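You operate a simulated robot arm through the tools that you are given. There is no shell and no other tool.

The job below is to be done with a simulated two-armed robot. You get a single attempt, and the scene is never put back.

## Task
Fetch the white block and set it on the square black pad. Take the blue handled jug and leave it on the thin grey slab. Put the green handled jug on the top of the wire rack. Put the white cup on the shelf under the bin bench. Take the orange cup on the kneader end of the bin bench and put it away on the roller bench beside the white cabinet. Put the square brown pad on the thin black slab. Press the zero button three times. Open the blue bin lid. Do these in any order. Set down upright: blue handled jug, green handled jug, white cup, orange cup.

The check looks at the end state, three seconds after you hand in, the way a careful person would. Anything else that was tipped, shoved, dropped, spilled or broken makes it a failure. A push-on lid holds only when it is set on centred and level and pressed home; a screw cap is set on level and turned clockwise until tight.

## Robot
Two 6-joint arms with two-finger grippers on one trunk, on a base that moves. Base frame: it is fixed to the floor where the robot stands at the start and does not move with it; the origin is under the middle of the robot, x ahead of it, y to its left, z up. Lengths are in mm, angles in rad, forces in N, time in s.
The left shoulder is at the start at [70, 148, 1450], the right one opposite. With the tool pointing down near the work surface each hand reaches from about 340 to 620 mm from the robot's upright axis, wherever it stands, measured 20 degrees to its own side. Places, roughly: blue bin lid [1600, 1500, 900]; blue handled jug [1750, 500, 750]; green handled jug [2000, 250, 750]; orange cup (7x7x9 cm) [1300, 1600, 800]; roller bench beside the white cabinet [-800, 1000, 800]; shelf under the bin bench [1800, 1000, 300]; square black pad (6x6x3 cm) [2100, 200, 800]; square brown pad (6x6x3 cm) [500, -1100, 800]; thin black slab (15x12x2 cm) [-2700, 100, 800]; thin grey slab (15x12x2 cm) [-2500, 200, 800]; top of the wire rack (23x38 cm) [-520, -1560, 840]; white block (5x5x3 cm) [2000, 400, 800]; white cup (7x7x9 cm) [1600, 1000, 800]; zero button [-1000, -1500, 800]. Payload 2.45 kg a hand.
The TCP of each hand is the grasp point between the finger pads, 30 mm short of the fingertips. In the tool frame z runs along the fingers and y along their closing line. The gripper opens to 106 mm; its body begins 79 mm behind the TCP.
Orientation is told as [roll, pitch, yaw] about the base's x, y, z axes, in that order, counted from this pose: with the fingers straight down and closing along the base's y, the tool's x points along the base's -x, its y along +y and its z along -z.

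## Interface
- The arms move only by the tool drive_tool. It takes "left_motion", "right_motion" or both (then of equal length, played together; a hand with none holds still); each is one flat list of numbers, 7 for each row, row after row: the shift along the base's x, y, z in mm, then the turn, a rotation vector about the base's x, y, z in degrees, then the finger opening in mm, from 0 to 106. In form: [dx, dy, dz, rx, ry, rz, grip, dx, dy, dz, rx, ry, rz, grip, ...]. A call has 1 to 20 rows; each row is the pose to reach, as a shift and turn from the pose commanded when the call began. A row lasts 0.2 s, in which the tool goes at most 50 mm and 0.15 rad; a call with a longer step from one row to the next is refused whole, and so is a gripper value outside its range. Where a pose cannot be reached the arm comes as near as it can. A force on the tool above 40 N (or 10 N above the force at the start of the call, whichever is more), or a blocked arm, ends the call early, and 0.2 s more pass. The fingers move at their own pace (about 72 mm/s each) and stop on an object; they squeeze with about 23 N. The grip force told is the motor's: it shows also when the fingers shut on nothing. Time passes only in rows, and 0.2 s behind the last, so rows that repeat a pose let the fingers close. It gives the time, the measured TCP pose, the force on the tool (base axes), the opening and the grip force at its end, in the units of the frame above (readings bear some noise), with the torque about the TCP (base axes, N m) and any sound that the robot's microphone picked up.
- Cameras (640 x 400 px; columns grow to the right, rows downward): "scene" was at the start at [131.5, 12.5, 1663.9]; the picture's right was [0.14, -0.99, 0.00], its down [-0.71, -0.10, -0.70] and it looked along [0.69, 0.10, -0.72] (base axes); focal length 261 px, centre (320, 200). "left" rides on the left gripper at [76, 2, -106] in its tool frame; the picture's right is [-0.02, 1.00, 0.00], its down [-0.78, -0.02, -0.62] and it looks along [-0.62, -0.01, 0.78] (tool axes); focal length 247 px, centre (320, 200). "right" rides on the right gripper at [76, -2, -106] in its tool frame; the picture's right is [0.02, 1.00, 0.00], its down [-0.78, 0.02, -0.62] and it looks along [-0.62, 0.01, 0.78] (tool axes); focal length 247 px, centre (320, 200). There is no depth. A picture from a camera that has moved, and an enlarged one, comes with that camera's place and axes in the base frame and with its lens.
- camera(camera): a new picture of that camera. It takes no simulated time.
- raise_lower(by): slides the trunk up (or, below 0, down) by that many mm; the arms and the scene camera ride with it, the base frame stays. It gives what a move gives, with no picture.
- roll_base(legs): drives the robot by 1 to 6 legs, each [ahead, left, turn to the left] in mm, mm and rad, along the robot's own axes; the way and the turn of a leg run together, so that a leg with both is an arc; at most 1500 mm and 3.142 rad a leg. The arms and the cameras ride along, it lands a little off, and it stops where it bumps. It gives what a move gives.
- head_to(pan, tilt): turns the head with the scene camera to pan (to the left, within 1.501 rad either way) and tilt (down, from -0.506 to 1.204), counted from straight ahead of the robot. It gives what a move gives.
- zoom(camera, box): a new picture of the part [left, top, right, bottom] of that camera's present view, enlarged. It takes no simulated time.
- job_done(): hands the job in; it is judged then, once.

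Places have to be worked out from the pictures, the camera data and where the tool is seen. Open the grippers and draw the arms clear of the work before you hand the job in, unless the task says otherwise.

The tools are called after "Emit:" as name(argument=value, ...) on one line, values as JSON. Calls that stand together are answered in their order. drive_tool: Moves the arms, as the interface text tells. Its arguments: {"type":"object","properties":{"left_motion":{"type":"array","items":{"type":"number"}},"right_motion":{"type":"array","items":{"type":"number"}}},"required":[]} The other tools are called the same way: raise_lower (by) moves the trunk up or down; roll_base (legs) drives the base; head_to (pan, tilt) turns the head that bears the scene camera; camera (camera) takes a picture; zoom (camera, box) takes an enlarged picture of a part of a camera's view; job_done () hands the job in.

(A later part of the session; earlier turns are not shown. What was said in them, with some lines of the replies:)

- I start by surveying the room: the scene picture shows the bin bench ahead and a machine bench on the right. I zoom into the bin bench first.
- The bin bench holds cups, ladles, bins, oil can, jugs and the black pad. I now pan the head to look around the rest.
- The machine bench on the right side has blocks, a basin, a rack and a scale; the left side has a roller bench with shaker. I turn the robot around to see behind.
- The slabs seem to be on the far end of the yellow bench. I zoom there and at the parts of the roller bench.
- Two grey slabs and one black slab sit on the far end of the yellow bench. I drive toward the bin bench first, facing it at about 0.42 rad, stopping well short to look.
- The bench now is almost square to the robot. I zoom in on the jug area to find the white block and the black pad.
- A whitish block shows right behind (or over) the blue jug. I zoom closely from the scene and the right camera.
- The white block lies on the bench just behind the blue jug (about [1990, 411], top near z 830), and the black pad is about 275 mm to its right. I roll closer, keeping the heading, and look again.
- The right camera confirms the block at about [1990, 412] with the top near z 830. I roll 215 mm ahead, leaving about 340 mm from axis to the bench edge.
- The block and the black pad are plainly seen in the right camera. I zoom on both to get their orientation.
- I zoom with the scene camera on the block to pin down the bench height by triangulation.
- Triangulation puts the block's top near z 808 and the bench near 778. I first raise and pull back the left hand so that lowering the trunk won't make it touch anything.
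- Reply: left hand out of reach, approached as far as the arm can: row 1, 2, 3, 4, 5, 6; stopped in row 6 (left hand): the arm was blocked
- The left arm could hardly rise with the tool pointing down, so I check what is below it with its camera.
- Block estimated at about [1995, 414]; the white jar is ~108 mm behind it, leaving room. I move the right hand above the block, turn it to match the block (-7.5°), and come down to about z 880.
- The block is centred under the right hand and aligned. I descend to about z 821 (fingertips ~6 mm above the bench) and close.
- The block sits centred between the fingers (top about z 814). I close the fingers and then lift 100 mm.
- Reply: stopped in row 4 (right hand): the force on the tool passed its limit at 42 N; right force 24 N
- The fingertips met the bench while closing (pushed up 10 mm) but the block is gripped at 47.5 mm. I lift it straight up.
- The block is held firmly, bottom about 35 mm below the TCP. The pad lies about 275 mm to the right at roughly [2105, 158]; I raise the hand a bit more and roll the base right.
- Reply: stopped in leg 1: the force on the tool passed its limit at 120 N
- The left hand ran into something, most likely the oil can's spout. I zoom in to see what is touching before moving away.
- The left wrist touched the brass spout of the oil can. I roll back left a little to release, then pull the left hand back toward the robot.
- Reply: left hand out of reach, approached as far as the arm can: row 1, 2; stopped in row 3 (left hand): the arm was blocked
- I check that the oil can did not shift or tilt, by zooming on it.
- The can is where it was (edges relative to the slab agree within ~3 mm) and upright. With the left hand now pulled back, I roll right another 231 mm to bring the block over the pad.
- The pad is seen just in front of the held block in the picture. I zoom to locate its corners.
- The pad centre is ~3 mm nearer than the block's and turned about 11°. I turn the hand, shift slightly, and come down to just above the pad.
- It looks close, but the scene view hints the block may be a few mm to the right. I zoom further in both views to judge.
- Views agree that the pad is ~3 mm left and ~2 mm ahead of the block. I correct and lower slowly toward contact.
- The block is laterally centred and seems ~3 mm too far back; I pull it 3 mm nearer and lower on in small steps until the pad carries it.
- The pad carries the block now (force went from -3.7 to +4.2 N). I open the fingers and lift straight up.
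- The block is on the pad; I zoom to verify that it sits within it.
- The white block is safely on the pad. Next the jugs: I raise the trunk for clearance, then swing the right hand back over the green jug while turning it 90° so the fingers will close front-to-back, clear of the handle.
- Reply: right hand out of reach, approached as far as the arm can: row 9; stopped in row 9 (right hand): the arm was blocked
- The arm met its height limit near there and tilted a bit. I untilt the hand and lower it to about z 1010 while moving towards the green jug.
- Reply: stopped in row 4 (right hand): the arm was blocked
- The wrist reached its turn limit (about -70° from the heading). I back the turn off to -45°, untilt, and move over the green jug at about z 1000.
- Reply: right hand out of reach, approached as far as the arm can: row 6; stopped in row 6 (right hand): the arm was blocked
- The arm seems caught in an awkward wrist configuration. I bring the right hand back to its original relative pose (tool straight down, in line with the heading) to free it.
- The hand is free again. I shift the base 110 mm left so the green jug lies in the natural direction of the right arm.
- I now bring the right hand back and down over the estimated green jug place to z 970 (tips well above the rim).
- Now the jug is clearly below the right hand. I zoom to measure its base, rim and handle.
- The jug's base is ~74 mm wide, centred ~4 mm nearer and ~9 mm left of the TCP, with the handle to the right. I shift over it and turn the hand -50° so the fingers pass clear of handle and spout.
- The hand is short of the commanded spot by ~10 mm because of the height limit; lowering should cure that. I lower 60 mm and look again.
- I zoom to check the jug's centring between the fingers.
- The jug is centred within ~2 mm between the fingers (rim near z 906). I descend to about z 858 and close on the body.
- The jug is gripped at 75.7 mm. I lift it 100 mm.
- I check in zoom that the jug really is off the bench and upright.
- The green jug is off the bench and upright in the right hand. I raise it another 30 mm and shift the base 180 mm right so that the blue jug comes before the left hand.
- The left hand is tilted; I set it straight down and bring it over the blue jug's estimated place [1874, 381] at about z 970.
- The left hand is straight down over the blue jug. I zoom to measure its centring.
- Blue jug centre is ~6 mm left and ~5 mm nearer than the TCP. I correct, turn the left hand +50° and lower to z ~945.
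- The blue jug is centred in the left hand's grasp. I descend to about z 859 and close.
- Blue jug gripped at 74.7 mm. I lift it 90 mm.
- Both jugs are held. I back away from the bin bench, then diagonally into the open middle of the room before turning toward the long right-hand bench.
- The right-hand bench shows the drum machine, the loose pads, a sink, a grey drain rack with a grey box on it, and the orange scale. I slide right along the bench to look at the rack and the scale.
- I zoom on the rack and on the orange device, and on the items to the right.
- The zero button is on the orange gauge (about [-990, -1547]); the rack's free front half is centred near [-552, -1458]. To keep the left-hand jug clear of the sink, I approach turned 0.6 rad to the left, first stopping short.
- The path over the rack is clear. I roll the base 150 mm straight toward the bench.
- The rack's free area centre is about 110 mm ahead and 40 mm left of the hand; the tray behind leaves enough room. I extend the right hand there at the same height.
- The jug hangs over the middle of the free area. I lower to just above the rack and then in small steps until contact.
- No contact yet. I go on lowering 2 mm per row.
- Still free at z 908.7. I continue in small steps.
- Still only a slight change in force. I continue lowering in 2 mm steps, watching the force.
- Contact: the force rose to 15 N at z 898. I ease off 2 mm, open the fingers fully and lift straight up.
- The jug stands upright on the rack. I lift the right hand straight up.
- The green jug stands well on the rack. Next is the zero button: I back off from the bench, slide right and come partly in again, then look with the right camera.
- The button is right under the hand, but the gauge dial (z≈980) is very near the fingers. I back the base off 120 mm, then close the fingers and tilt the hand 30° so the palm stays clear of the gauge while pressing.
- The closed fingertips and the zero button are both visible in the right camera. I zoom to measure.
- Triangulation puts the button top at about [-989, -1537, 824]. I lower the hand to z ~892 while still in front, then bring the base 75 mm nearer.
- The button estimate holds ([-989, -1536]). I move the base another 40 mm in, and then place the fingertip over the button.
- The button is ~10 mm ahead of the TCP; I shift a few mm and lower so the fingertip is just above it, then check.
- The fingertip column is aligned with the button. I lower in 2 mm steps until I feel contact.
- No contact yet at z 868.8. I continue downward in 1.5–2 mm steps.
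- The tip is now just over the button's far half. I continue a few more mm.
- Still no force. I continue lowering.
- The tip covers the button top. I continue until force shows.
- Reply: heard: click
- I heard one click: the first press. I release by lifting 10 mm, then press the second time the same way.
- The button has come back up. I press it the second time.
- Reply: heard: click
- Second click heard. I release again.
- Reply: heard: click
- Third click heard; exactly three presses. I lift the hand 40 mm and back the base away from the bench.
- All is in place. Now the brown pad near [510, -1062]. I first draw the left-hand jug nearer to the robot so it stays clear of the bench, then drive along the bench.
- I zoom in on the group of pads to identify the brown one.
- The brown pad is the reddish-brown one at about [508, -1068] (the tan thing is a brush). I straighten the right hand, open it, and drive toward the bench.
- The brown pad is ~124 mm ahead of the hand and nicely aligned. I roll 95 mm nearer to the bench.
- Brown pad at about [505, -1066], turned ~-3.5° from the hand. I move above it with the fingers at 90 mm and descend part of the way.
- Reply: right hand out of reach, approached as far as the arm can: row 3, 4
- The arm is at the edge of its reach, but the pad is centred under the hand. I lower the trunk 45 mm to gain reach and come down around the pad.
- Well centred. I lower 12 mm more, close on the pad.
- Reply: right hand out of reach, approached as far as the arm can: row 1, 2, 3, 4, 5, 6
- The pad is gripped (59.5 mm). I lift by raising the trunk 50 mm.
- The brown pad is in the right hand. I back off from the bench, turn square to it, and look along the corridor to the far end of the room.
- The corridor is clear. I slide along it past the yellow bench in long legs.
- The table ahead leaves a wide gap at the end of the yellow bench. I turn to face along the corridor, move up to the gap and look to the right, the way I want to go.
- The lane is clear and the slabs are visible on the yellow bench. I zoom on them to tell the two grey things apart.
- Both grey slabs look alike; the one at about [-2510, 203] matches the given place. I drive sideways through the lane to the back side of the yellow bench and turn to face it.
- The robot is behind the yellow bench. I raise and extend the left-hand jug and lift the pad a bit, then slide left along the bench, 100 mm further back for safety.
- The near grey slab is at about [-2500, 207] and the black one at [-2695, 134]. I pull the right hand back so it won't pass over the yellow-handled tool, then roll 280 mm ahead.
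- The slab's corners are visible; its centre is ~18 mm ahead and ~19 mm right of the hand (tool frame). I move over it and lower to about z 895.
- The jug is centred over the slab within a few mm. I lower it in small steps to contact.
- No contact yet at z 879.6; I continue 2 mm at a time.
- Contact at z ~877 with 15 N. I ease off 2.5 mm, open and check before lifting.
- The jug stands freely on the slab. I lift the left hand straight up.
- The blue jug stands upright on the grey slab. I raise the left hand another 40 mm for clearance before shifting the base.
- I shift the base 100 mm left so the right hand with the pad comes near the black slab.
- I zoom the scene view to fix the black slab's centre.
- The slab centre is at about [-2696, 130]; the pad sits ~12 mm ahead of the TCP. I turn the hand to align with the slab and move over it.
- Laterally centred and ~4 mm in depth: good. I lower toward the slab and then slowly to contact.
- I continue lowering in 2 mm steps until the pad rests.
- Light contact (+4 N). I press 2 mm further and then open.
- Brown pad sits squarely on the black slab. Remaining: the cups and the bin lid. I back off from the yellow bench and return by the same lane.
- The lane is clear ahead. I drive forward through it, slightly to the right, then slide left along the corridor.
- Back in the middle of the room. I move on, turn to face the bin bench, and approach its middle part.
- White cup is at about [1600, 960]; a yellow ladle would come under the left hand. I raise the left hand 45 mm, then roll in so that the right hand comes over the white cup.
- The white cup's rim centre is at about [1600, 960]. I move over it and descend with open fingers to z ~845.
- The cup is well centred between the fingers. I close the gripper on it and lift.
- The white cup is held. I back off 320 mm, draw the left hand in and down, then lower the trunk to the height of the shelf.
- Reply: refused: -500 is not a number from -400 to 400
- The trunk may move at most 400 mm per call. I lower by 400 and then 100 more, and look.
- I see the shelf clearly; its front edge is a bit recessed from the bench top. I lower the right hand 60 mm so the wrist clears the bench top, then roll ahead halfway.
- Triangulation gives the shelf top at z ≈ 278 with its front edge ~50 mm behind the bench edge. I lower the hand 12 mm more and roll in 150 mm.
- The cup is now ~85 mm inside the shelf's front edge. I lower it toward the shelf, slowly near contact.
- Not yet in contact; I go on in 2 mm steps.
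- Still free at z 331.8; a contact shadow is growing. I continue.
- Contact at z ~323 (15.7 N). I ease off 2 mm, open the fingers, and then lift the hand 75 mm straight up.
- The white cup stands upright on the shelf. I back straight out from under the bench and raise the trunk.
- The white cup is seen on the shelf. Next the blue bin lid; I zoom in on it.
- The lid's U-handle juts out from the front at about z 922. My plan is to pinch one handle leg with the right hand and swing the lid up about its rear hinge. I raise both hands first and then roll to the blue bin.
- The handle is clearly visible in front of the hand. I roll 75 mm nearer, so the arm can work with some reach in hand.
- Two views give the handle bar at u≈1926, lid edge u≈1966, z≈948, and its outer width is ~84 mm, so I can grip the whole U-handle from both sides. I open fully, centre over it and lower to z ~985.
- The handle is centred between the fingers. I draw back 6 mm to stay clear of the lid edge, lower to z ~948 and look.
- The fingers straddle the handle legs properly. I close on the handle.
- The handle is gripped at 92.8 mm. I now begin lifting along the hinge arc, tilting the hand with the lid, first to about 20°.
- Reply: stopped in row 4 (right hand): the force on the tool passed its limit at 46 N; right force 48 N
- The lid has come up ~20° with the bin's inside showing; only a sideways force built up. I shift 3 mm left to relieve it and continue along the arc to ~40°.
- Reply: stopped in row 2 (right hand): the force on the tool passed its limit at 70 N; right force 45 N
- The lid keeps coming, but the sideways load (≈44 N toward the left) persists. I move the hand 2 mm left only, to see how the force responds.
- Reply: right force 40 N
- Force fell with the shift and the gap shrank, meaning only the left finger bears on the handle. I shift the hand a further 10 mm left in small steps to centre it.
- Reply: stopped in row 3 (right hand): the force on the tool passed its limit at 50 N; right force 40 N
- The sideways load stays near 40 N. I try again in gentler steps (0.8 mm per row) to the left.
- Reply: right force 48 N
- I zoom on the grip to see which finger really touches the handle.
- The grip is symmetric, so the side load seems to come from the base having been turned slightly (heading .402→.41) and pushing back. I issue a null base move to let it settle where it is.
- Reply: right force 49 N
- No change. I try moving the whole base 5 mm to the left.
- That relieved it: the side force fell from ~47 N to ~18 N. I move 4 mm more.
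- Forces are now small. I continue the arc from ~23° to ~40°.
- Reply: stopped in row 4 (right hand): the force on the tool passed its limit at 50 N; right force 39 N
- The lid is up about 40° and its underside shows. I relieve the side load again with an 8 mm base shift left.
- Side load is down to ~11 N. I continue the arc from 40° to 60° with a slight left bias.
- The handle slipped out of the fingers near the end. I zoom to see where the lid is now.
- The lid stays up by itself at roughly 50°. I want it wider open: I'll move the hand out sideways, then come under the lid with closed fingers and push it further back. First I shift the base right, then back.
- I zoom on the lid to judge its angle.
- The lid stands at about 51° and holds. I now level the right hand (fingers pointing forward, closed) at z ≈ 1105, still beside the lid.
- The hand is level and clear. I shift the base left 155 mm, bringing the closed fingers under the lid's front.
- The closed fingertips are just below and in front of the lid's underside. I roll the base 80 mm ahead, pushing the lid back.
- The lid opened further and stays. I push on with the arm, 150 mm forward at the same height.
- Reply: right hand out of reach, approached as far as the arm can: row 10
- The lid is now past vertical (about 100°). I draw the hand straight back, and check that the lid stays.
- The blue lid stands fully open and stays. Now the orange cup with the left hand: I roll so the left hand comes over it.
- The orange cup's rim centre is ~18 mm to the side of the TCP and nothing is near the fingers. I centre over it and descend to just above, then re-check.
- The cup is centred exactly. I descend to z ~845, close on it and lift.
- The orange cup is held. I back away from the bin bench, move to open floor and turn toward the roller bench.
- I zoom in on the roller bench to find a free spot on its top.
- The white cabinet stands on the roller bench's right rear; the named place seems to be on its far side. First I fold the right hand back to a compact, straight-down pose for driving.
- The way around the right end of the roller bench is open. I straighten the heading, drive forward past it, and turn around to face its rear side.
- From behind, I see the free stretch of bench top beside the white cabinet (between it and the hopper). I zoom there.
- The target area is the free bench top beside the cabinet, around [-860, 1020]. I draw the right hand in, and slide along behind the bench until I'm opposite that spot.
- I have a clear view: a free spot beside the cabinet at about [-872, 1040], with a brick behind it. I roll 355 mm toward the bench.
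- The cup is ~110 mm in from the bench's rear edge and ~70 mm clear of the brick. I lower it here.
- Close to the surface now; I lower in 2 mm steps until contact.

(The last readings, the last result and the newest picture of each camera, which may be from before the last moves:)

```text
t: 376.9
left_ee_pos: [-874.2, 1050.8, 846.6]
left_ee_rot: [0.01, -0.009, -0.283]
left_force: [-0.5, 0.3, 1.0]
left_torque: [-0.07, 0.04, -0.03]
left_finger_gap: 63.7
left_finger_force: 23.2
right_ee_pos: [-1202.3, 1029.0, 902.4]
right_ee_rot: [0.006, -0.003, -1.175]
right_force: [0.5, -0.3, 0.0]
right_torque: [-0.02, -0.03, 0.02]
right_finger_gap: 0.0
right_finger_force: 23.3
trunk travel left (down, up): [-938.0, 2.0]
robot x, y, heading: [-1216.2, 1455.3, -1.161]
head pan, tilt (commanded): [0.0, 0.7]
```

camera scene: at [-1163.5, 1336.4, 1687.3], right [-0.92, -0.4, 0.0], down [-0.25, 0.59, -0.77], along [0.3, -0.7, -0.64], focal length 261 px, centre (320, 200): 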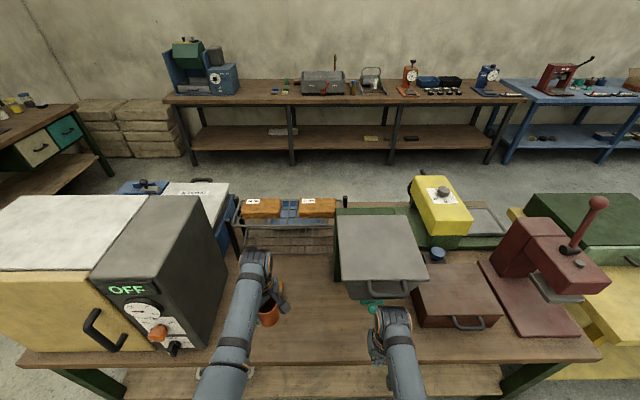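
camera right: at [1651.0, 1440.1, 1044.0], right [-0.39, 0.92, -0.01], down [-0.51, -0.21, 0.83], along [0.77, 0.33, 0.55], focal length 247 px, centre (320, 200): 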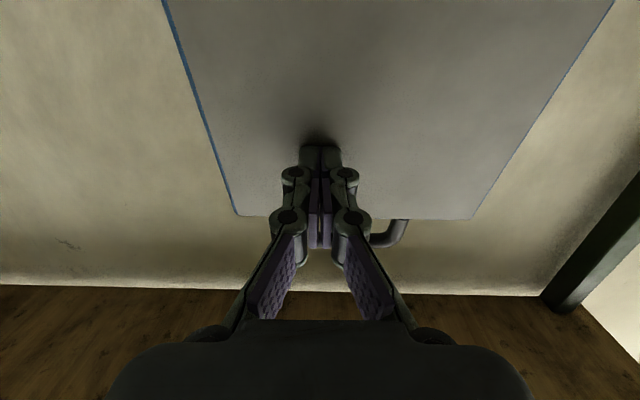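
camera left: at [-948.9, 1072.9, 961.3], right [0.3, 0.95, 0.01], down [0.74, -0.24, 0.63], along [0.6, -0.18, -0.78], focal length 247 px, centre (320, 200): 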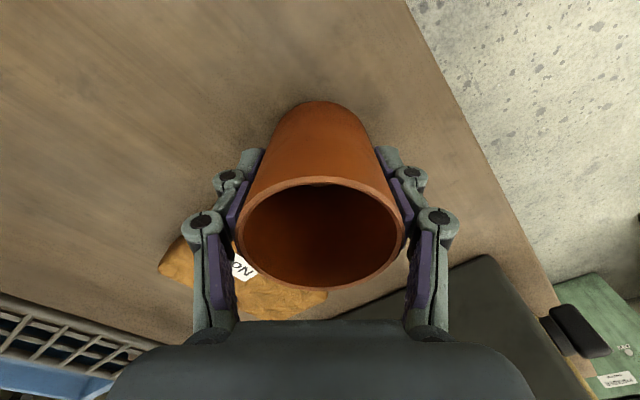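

Slight contact is beginning (force changed by ~2 N). I go 3 mm further to be sure it rests.

Emit:
drive_tool(left_motion=[0, 0, -1.5, 0, 0, 0, 45, 0, 0, -3, 0, 0, 0, 45, 0, 0, -3, 0, 0, 0, 45])

```text
t: 377.7
left_ee_pos: [-874.0, 1050.9, 843.4]
left_ee_rot: [0.009, -0.01, -0.282]
left_force: [2.2, 1.9, 14.9]
left_torque: [-0.22, 0.0, 0.0]
left_finger_gap: 63.7
left_finger_force: 22.6
right_ee_pos: [-1202.8, 1031.0, 902.5]
right_ee_rot: [0.005, -0.003, -1.176]
right_force: [0.4, -0.2, 0.4]
right_torque: [0.0, 0.02, -0.02]
right_finger_gap: 0.0
right_finger_force: 23.0
trunk travel left (down, up): [-938.0, 2.0]
robot x, y, heading: [-1214.5, 1454.4, -1.162]
head pan, tilt (commanded): [0.0, 0.7]
```

The cup rests on the bench (15 N). I ease off 2.5 mm, open and lift the hand straight up.

Emit:
drive_tool(left_motion=[0, 0, 2.5, 0, 0, 0, 45, 0, 0, 2.5, 0, 0, 0, 75, 0, 0, 2.5, 0, 0, 0, 95, 0, 0, 2.5, 0, 0, 0, 95, 0, 0, 2.5, 0, 0, 0, 95])

Emit:
drive_tool(left_motion=[0, 0, 25, 0, 0, 0, 95, 0, 0, 60, 0, 0, 0, 95, 0, 0, 100, 0, 0, 0, 95, 0, 0, 125, 0, 0, 0, 95])

Emit:
camera(camera="left")

Emit:
camera(camera="scene")

```text
t: 378.9
left_ee_pos: [-874.8, 1050.5, 844.6]
left_ee_rot: [0.01, -0.009, -0.283]
left_force: [0.1, 0.0, -0.2]
left_torque: [-0.01, 0.01, -0.03]
left_finger_gap: 94.9
left_finger_force: 0.0
right_ee_pos: [-1203.3, 1028.3, 902.0]
right_ee_rot: [0.005, -0.002, -1.177]
right_force: [-0.7, 0.1, 0.6]
right_torque: [-0.02, -0.02, 0.0]
right_finger_gap: 0.1
right_finger_force: 23.3
trunk travel left (down, up): [-938.0, 2.0]
robot x, y, heading: [-1217.2, 1453.7, -1.16]
head pan, tilt (commanded): [0.0, 0.7]
```

```text
t: 379.9
left_ee_pos: [-874.9, 1051.2, 969.7]
left_ee_rot: [0.01, -0.008, -0.285]
left_force: [0.0, 0.3, -0.5]
left_torque: [-0.01, -0.01, 0.01]
left_finger_gap: 94.9
left_finger_force: 0.2
right_ee_pos: [-1203.2, 1029.6, 900.1]
right_ee_rot: [0.004, -0.001, -1.176]
right_force: [0.4, 0.2, 0.5]
right_torque: [-0.02, -0.02, -0.01]
right_finger_gap: 0.1
right_finger_force: 22.8
trunk travel left (down, up): [-938.0, 2.0]
robot x, y, heading: [-1216.7, 1456.9, -1.167]
head pan, tilt (commanded): [0.0, 0.7]
```

```text
taken
camera left: at [-949.2, 1073.0, 1075.8], right [0.3, 0.95, 0.01], down [0.74, -0.24, 0.63], along [0.6, -0.18, -0.78], focal length 247 px, centre (320, 200)
```

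left: 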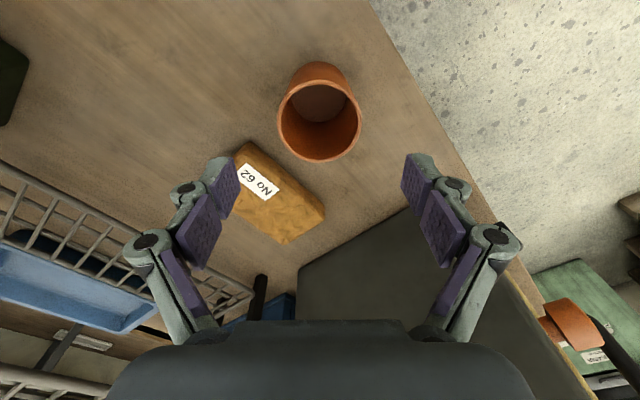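

```text
taken
camera scene: at [-1162.3, 1333.3, 1686.9], right [-0.92, -0.4, 0.0], down [-0.26, 0.59, -0.76], along [0.3, -0.7, -0.64], focal length 261 px, centre (320, 200)
```

scene: 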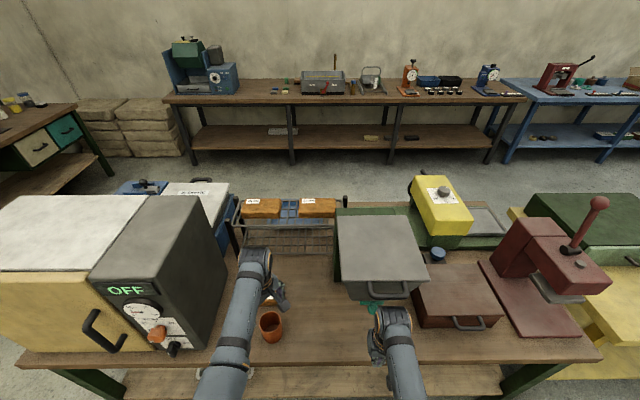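

The orange cup stands upright on the roller bench. I back away, and open the right gripper too.

Emit:
roll_base(legs=[[-450, 0, 0]])

Emit:
drive_tool(left_motion=[0, 0, 0, 0, 0, 0, 106, 0, 0, 0, 0, 0, 0, 106], right_motion=[0, 0, 0, 0, 0, 0, 60, 0, 0, 0, 0, 0, 0, 106])

Emit:
camera(camera="scene")

Emit:
zoom(camera="scene", box=[180, 180, 340, 300])

Emit:
zoom(camera="scene", box=[260, 40, 420, 120])

```text
t: 382.6
left_ee_pos: [-1051.4, 1463.4, 968.6]
left_ee_rot: [0.012, -0.008, -0.278]
left_force: [0.3, 0.1, -0.4]
left_torque: [0.02, 0.0, 0.03]
left_finger_gap: 95.2
left_finger_force: 0.2
right_ee_pos: [-1379.2, 1440.5, 900.7]
right_ee_rot: [0.006, 0.0, -1.169]
right_force: [-0.2, 0.5, 0.5]
right_torque: [0.02, -0.01, 0.01]
right_finger_gap: 0.2
right_finger_force: 22.9
trunk travel left (down, up): [-938.0, 2.0]
robot x, y, heading: [-1394.6, 1871.0, -1.157]
head pan, tilt (commanded): [0.0, 0.7]
```

```text
t: 383.2
left_ee_pos: [-1051.0, 1464.2, 969.9]
left_ee_rot: [0.011, -0.009, -0.278]
left_force: [0.4, -1.1, -0.1]
left_torque: [-0.03, -0.04, 0.01]
left_finger_gap: 105.9
left_finger_force: 0.1
right_ee_pos: [-1380.1, 1440.3, 901.3]
right_ee_rot: [0.006, -0.003, -1.171]
right_force: [-0.5, -0.2, -0.5]
right_torque: [0.0, -0.04, 0.0]
right_finger_gap: 72.1
right_finger_force: 0.0
trunk travel left (down, up): [-938.0, 2.0]
robot x, y, heading: [-1393.2, 1868.4, -1.158]
head pan, tilt (commanded): [0.0, 0.7]
```

```text
taken
camera scene: at [-1340.4, 1744.8, 1686.9], right [-0.92, -0.4, 0.0], down [-0.26, 0.59, -0.76], along [0.31, -0.7, -0.64], focal length 261 px, centre (320, 200)
```

scene: 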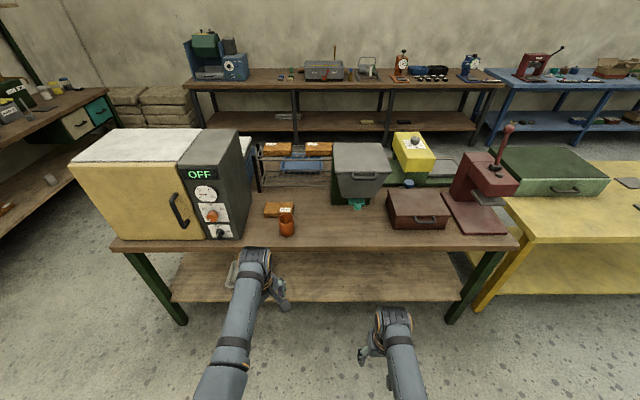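

```text
3.33 times, centred on (260, 240) of scene
camera zoom: at [-1340.4, 1744.8, 1686.9], right [-0.92, -0.4, 0.0], down [-0.26, 0.59, -0.76], along [0.31, -0.7, -0.64], focal length 870 px, centre (520, 67)
```

zoom: 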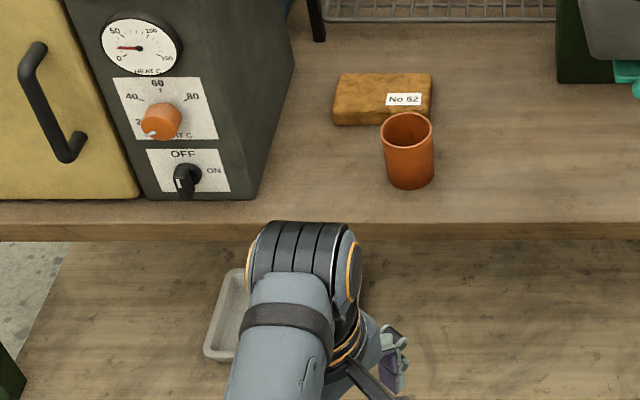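

```text
4.00 times, centred on (340, 80) of scene
camera zoom: at [-1340.4, 1744.8, 1686.9], right [-0.92, -0.4, 0.0], down [-0.26, 0.59, -0.76], along [0.31, -0.7, -0.64], focal length 1044 px, centre (240, 680)
```

zoom: 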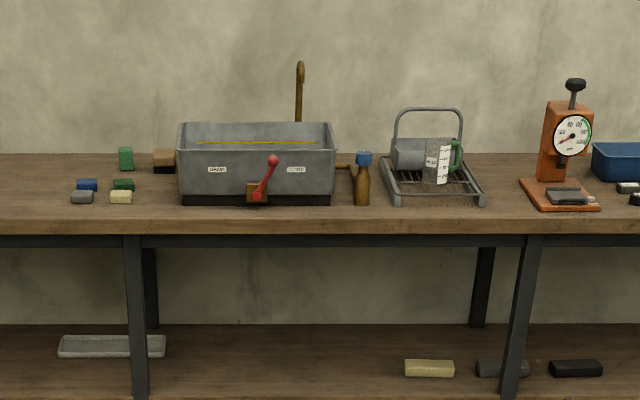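

The green jug stands upright on the rack and the orange cup is fine. I pan to check the yellow bench and the bin bench once more before handing in.

Emit:
head_to(pan=-0.7, tilt=0.45)

Emit:
camera(camera="scene")

Emit:
head_to(pan=1.0, tilt=0.2)

Emit:
camera(camera="scene")

```text
t: 384.3
left_ee_pos: [-1053.3, 1464.5, 969.3]
left_ee_rot: [0.01, -0.009, -0.276]
left_force: [0.4, -0.1, -0.1]
left_torque: [-0.04, 0.01, -0.01]
left_finger_gap: 106.3
left_finger_force: 0.1
right_ee_pos: [-1379.8, 1439.5, 901.0]
right_ee_rot: [0.005, -0.002, -1.171]
right_force: [-0.3, -0.4, 0.9]
right_torque: [0.02, 0.0, 0.01]
right_finger_gap: 105.9
right_finger_force: 0.1
trunk travel left (down, up): [-938.0, 2.0]
robot x, y, heading: [-1395.9, 1868.7, -1.16]
head pan, tilt (commanded): [-0.7, 0.45]
```

```text
taken
camera scene: at [-1400.7, 1735.0, 1709.1], right [-0.96, 0.28, 0.0], down [0.12, 0.42, -0.9], along [-0.25, -0.86, -0.44], focal length 261 px, centre (320, 200)
```

scene: 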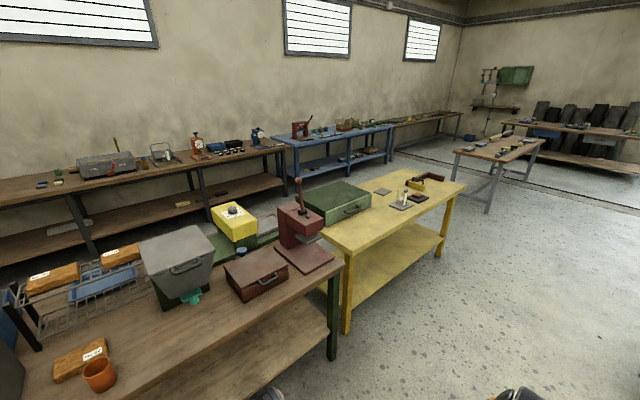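

```text
t: 386.0
left_ee_pos: [-1051.0, 1464.6, 969.5]
left_ee_rot: [0.01, -0.01, -0.278]
left_force: [0.3, 0.8, -0.1]
left_torque: [0.02, 0.01, 0.03]
left_finger_gap: 105.9
left_finger_force: 0.0
right_ee_pos: [-1378.5, 1441.0, 901.7]
right_ee_rot: [0.004, -0.002, -1.171]
right_force: [1.0, 0.1, 0.3]
right_torque: [0.01, -0.03, 0.0]
right_finger_gap: 106.1
right_finger_force: 0.1
trunk travel left (down, up): [-938.0, 2.0]
robot x, y, heading: [-1396.0, 1872.7, -1.161]
head pan, tilt (commanded): [1.0, 0.201]
```

```text
taken
camera scene: at [-1282.9, 1808.6, 1732.3], right [-0.16, -0.99, 0.0], down [-0.2, 0.03, -0.98], along [0.97, -0.15, -0.2], focal length 261 px, centre (320, 200)
```

scene: 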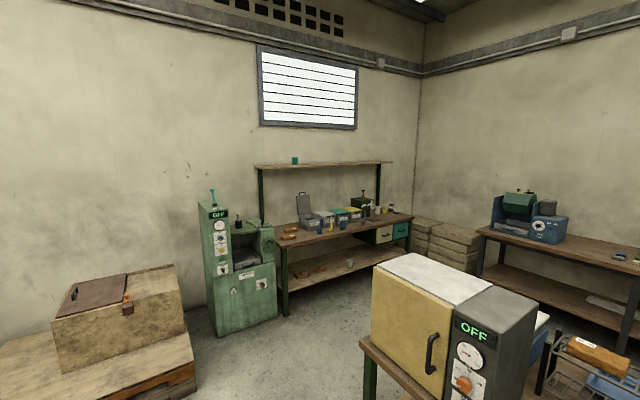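

Emit:
zoom(camera="scene", box=[260, 180, 430, 290])

```text
3.64 times, centred on (345, 235) of scene
camera zoom: at [-1282.9, 1808.6, 1732.3], right [-0.16, -0.99, 0.0], down [-0.2, 0.03, -0.98], along [0.97, -0.15, -0.2], focal length 949 px, centre (229, 73)
```

zoom: 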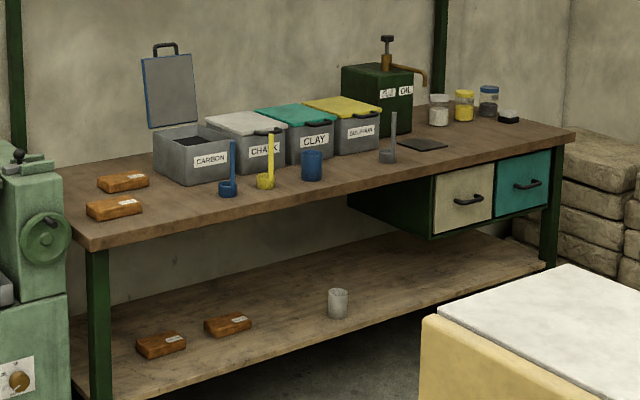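

The last views show every piece of the job in its final state:
- The blue lid is open.
- The white cup is upright on the shelf.
- The white block is on the black pad.
- Both jugs are upright in their places.
- The brown pad is on the black slab.
- The orange cup is upright on the roller bench.
- The zero button got exactly three clicks.

The grippers are open and the arms are clear, so I hand the job in.

Emit:
job_done()

```text
The job is handed in.
```

I finished all eight tasks and handed the job in. I don't have the result of the check. The last pictures, taken just before hand-in, show everything in place.

| Task | How it was left |
|---|---|
| White block | Flat on the square black pad |
| Blue handled jug | Upright on the thin grey slab at about [-2495, 200] |
| Green handled jug | Upright on the free front half of the wire rack |
| White cup | Upright on the shelf under the bin bench, about 85 mm in from its front edge |
| Orange cup | Upright on the roller bench, beside the white cabinet |
| Square brown pad | Centred on the thin black slab |
| Zero button | Pressed three times, with a click heard each time |
| Blue bin lid | Open past vertical, and it stays up by itself |

Three things could matter to the check:

- **Oil can:** the left hand bumped its spout while I was carrying the white block, with a force of about 120 N. Compared before and after, the can moved no more than about 3 mm and is still upright.
- **Blue bin:** opening the lid put a sideways load of up to about 70 N on the hand, and the handle slipped out of the grip once. The lid held at about 50° and I pushed it the rest of the way from underneath. In the pictures the bin looks close to where it was, but I could not rule out a shift of a centimetre or two.
- **Grey slabs:** two identical grey slabs lie on the yellow bench. I used the one nearest the place you gave.
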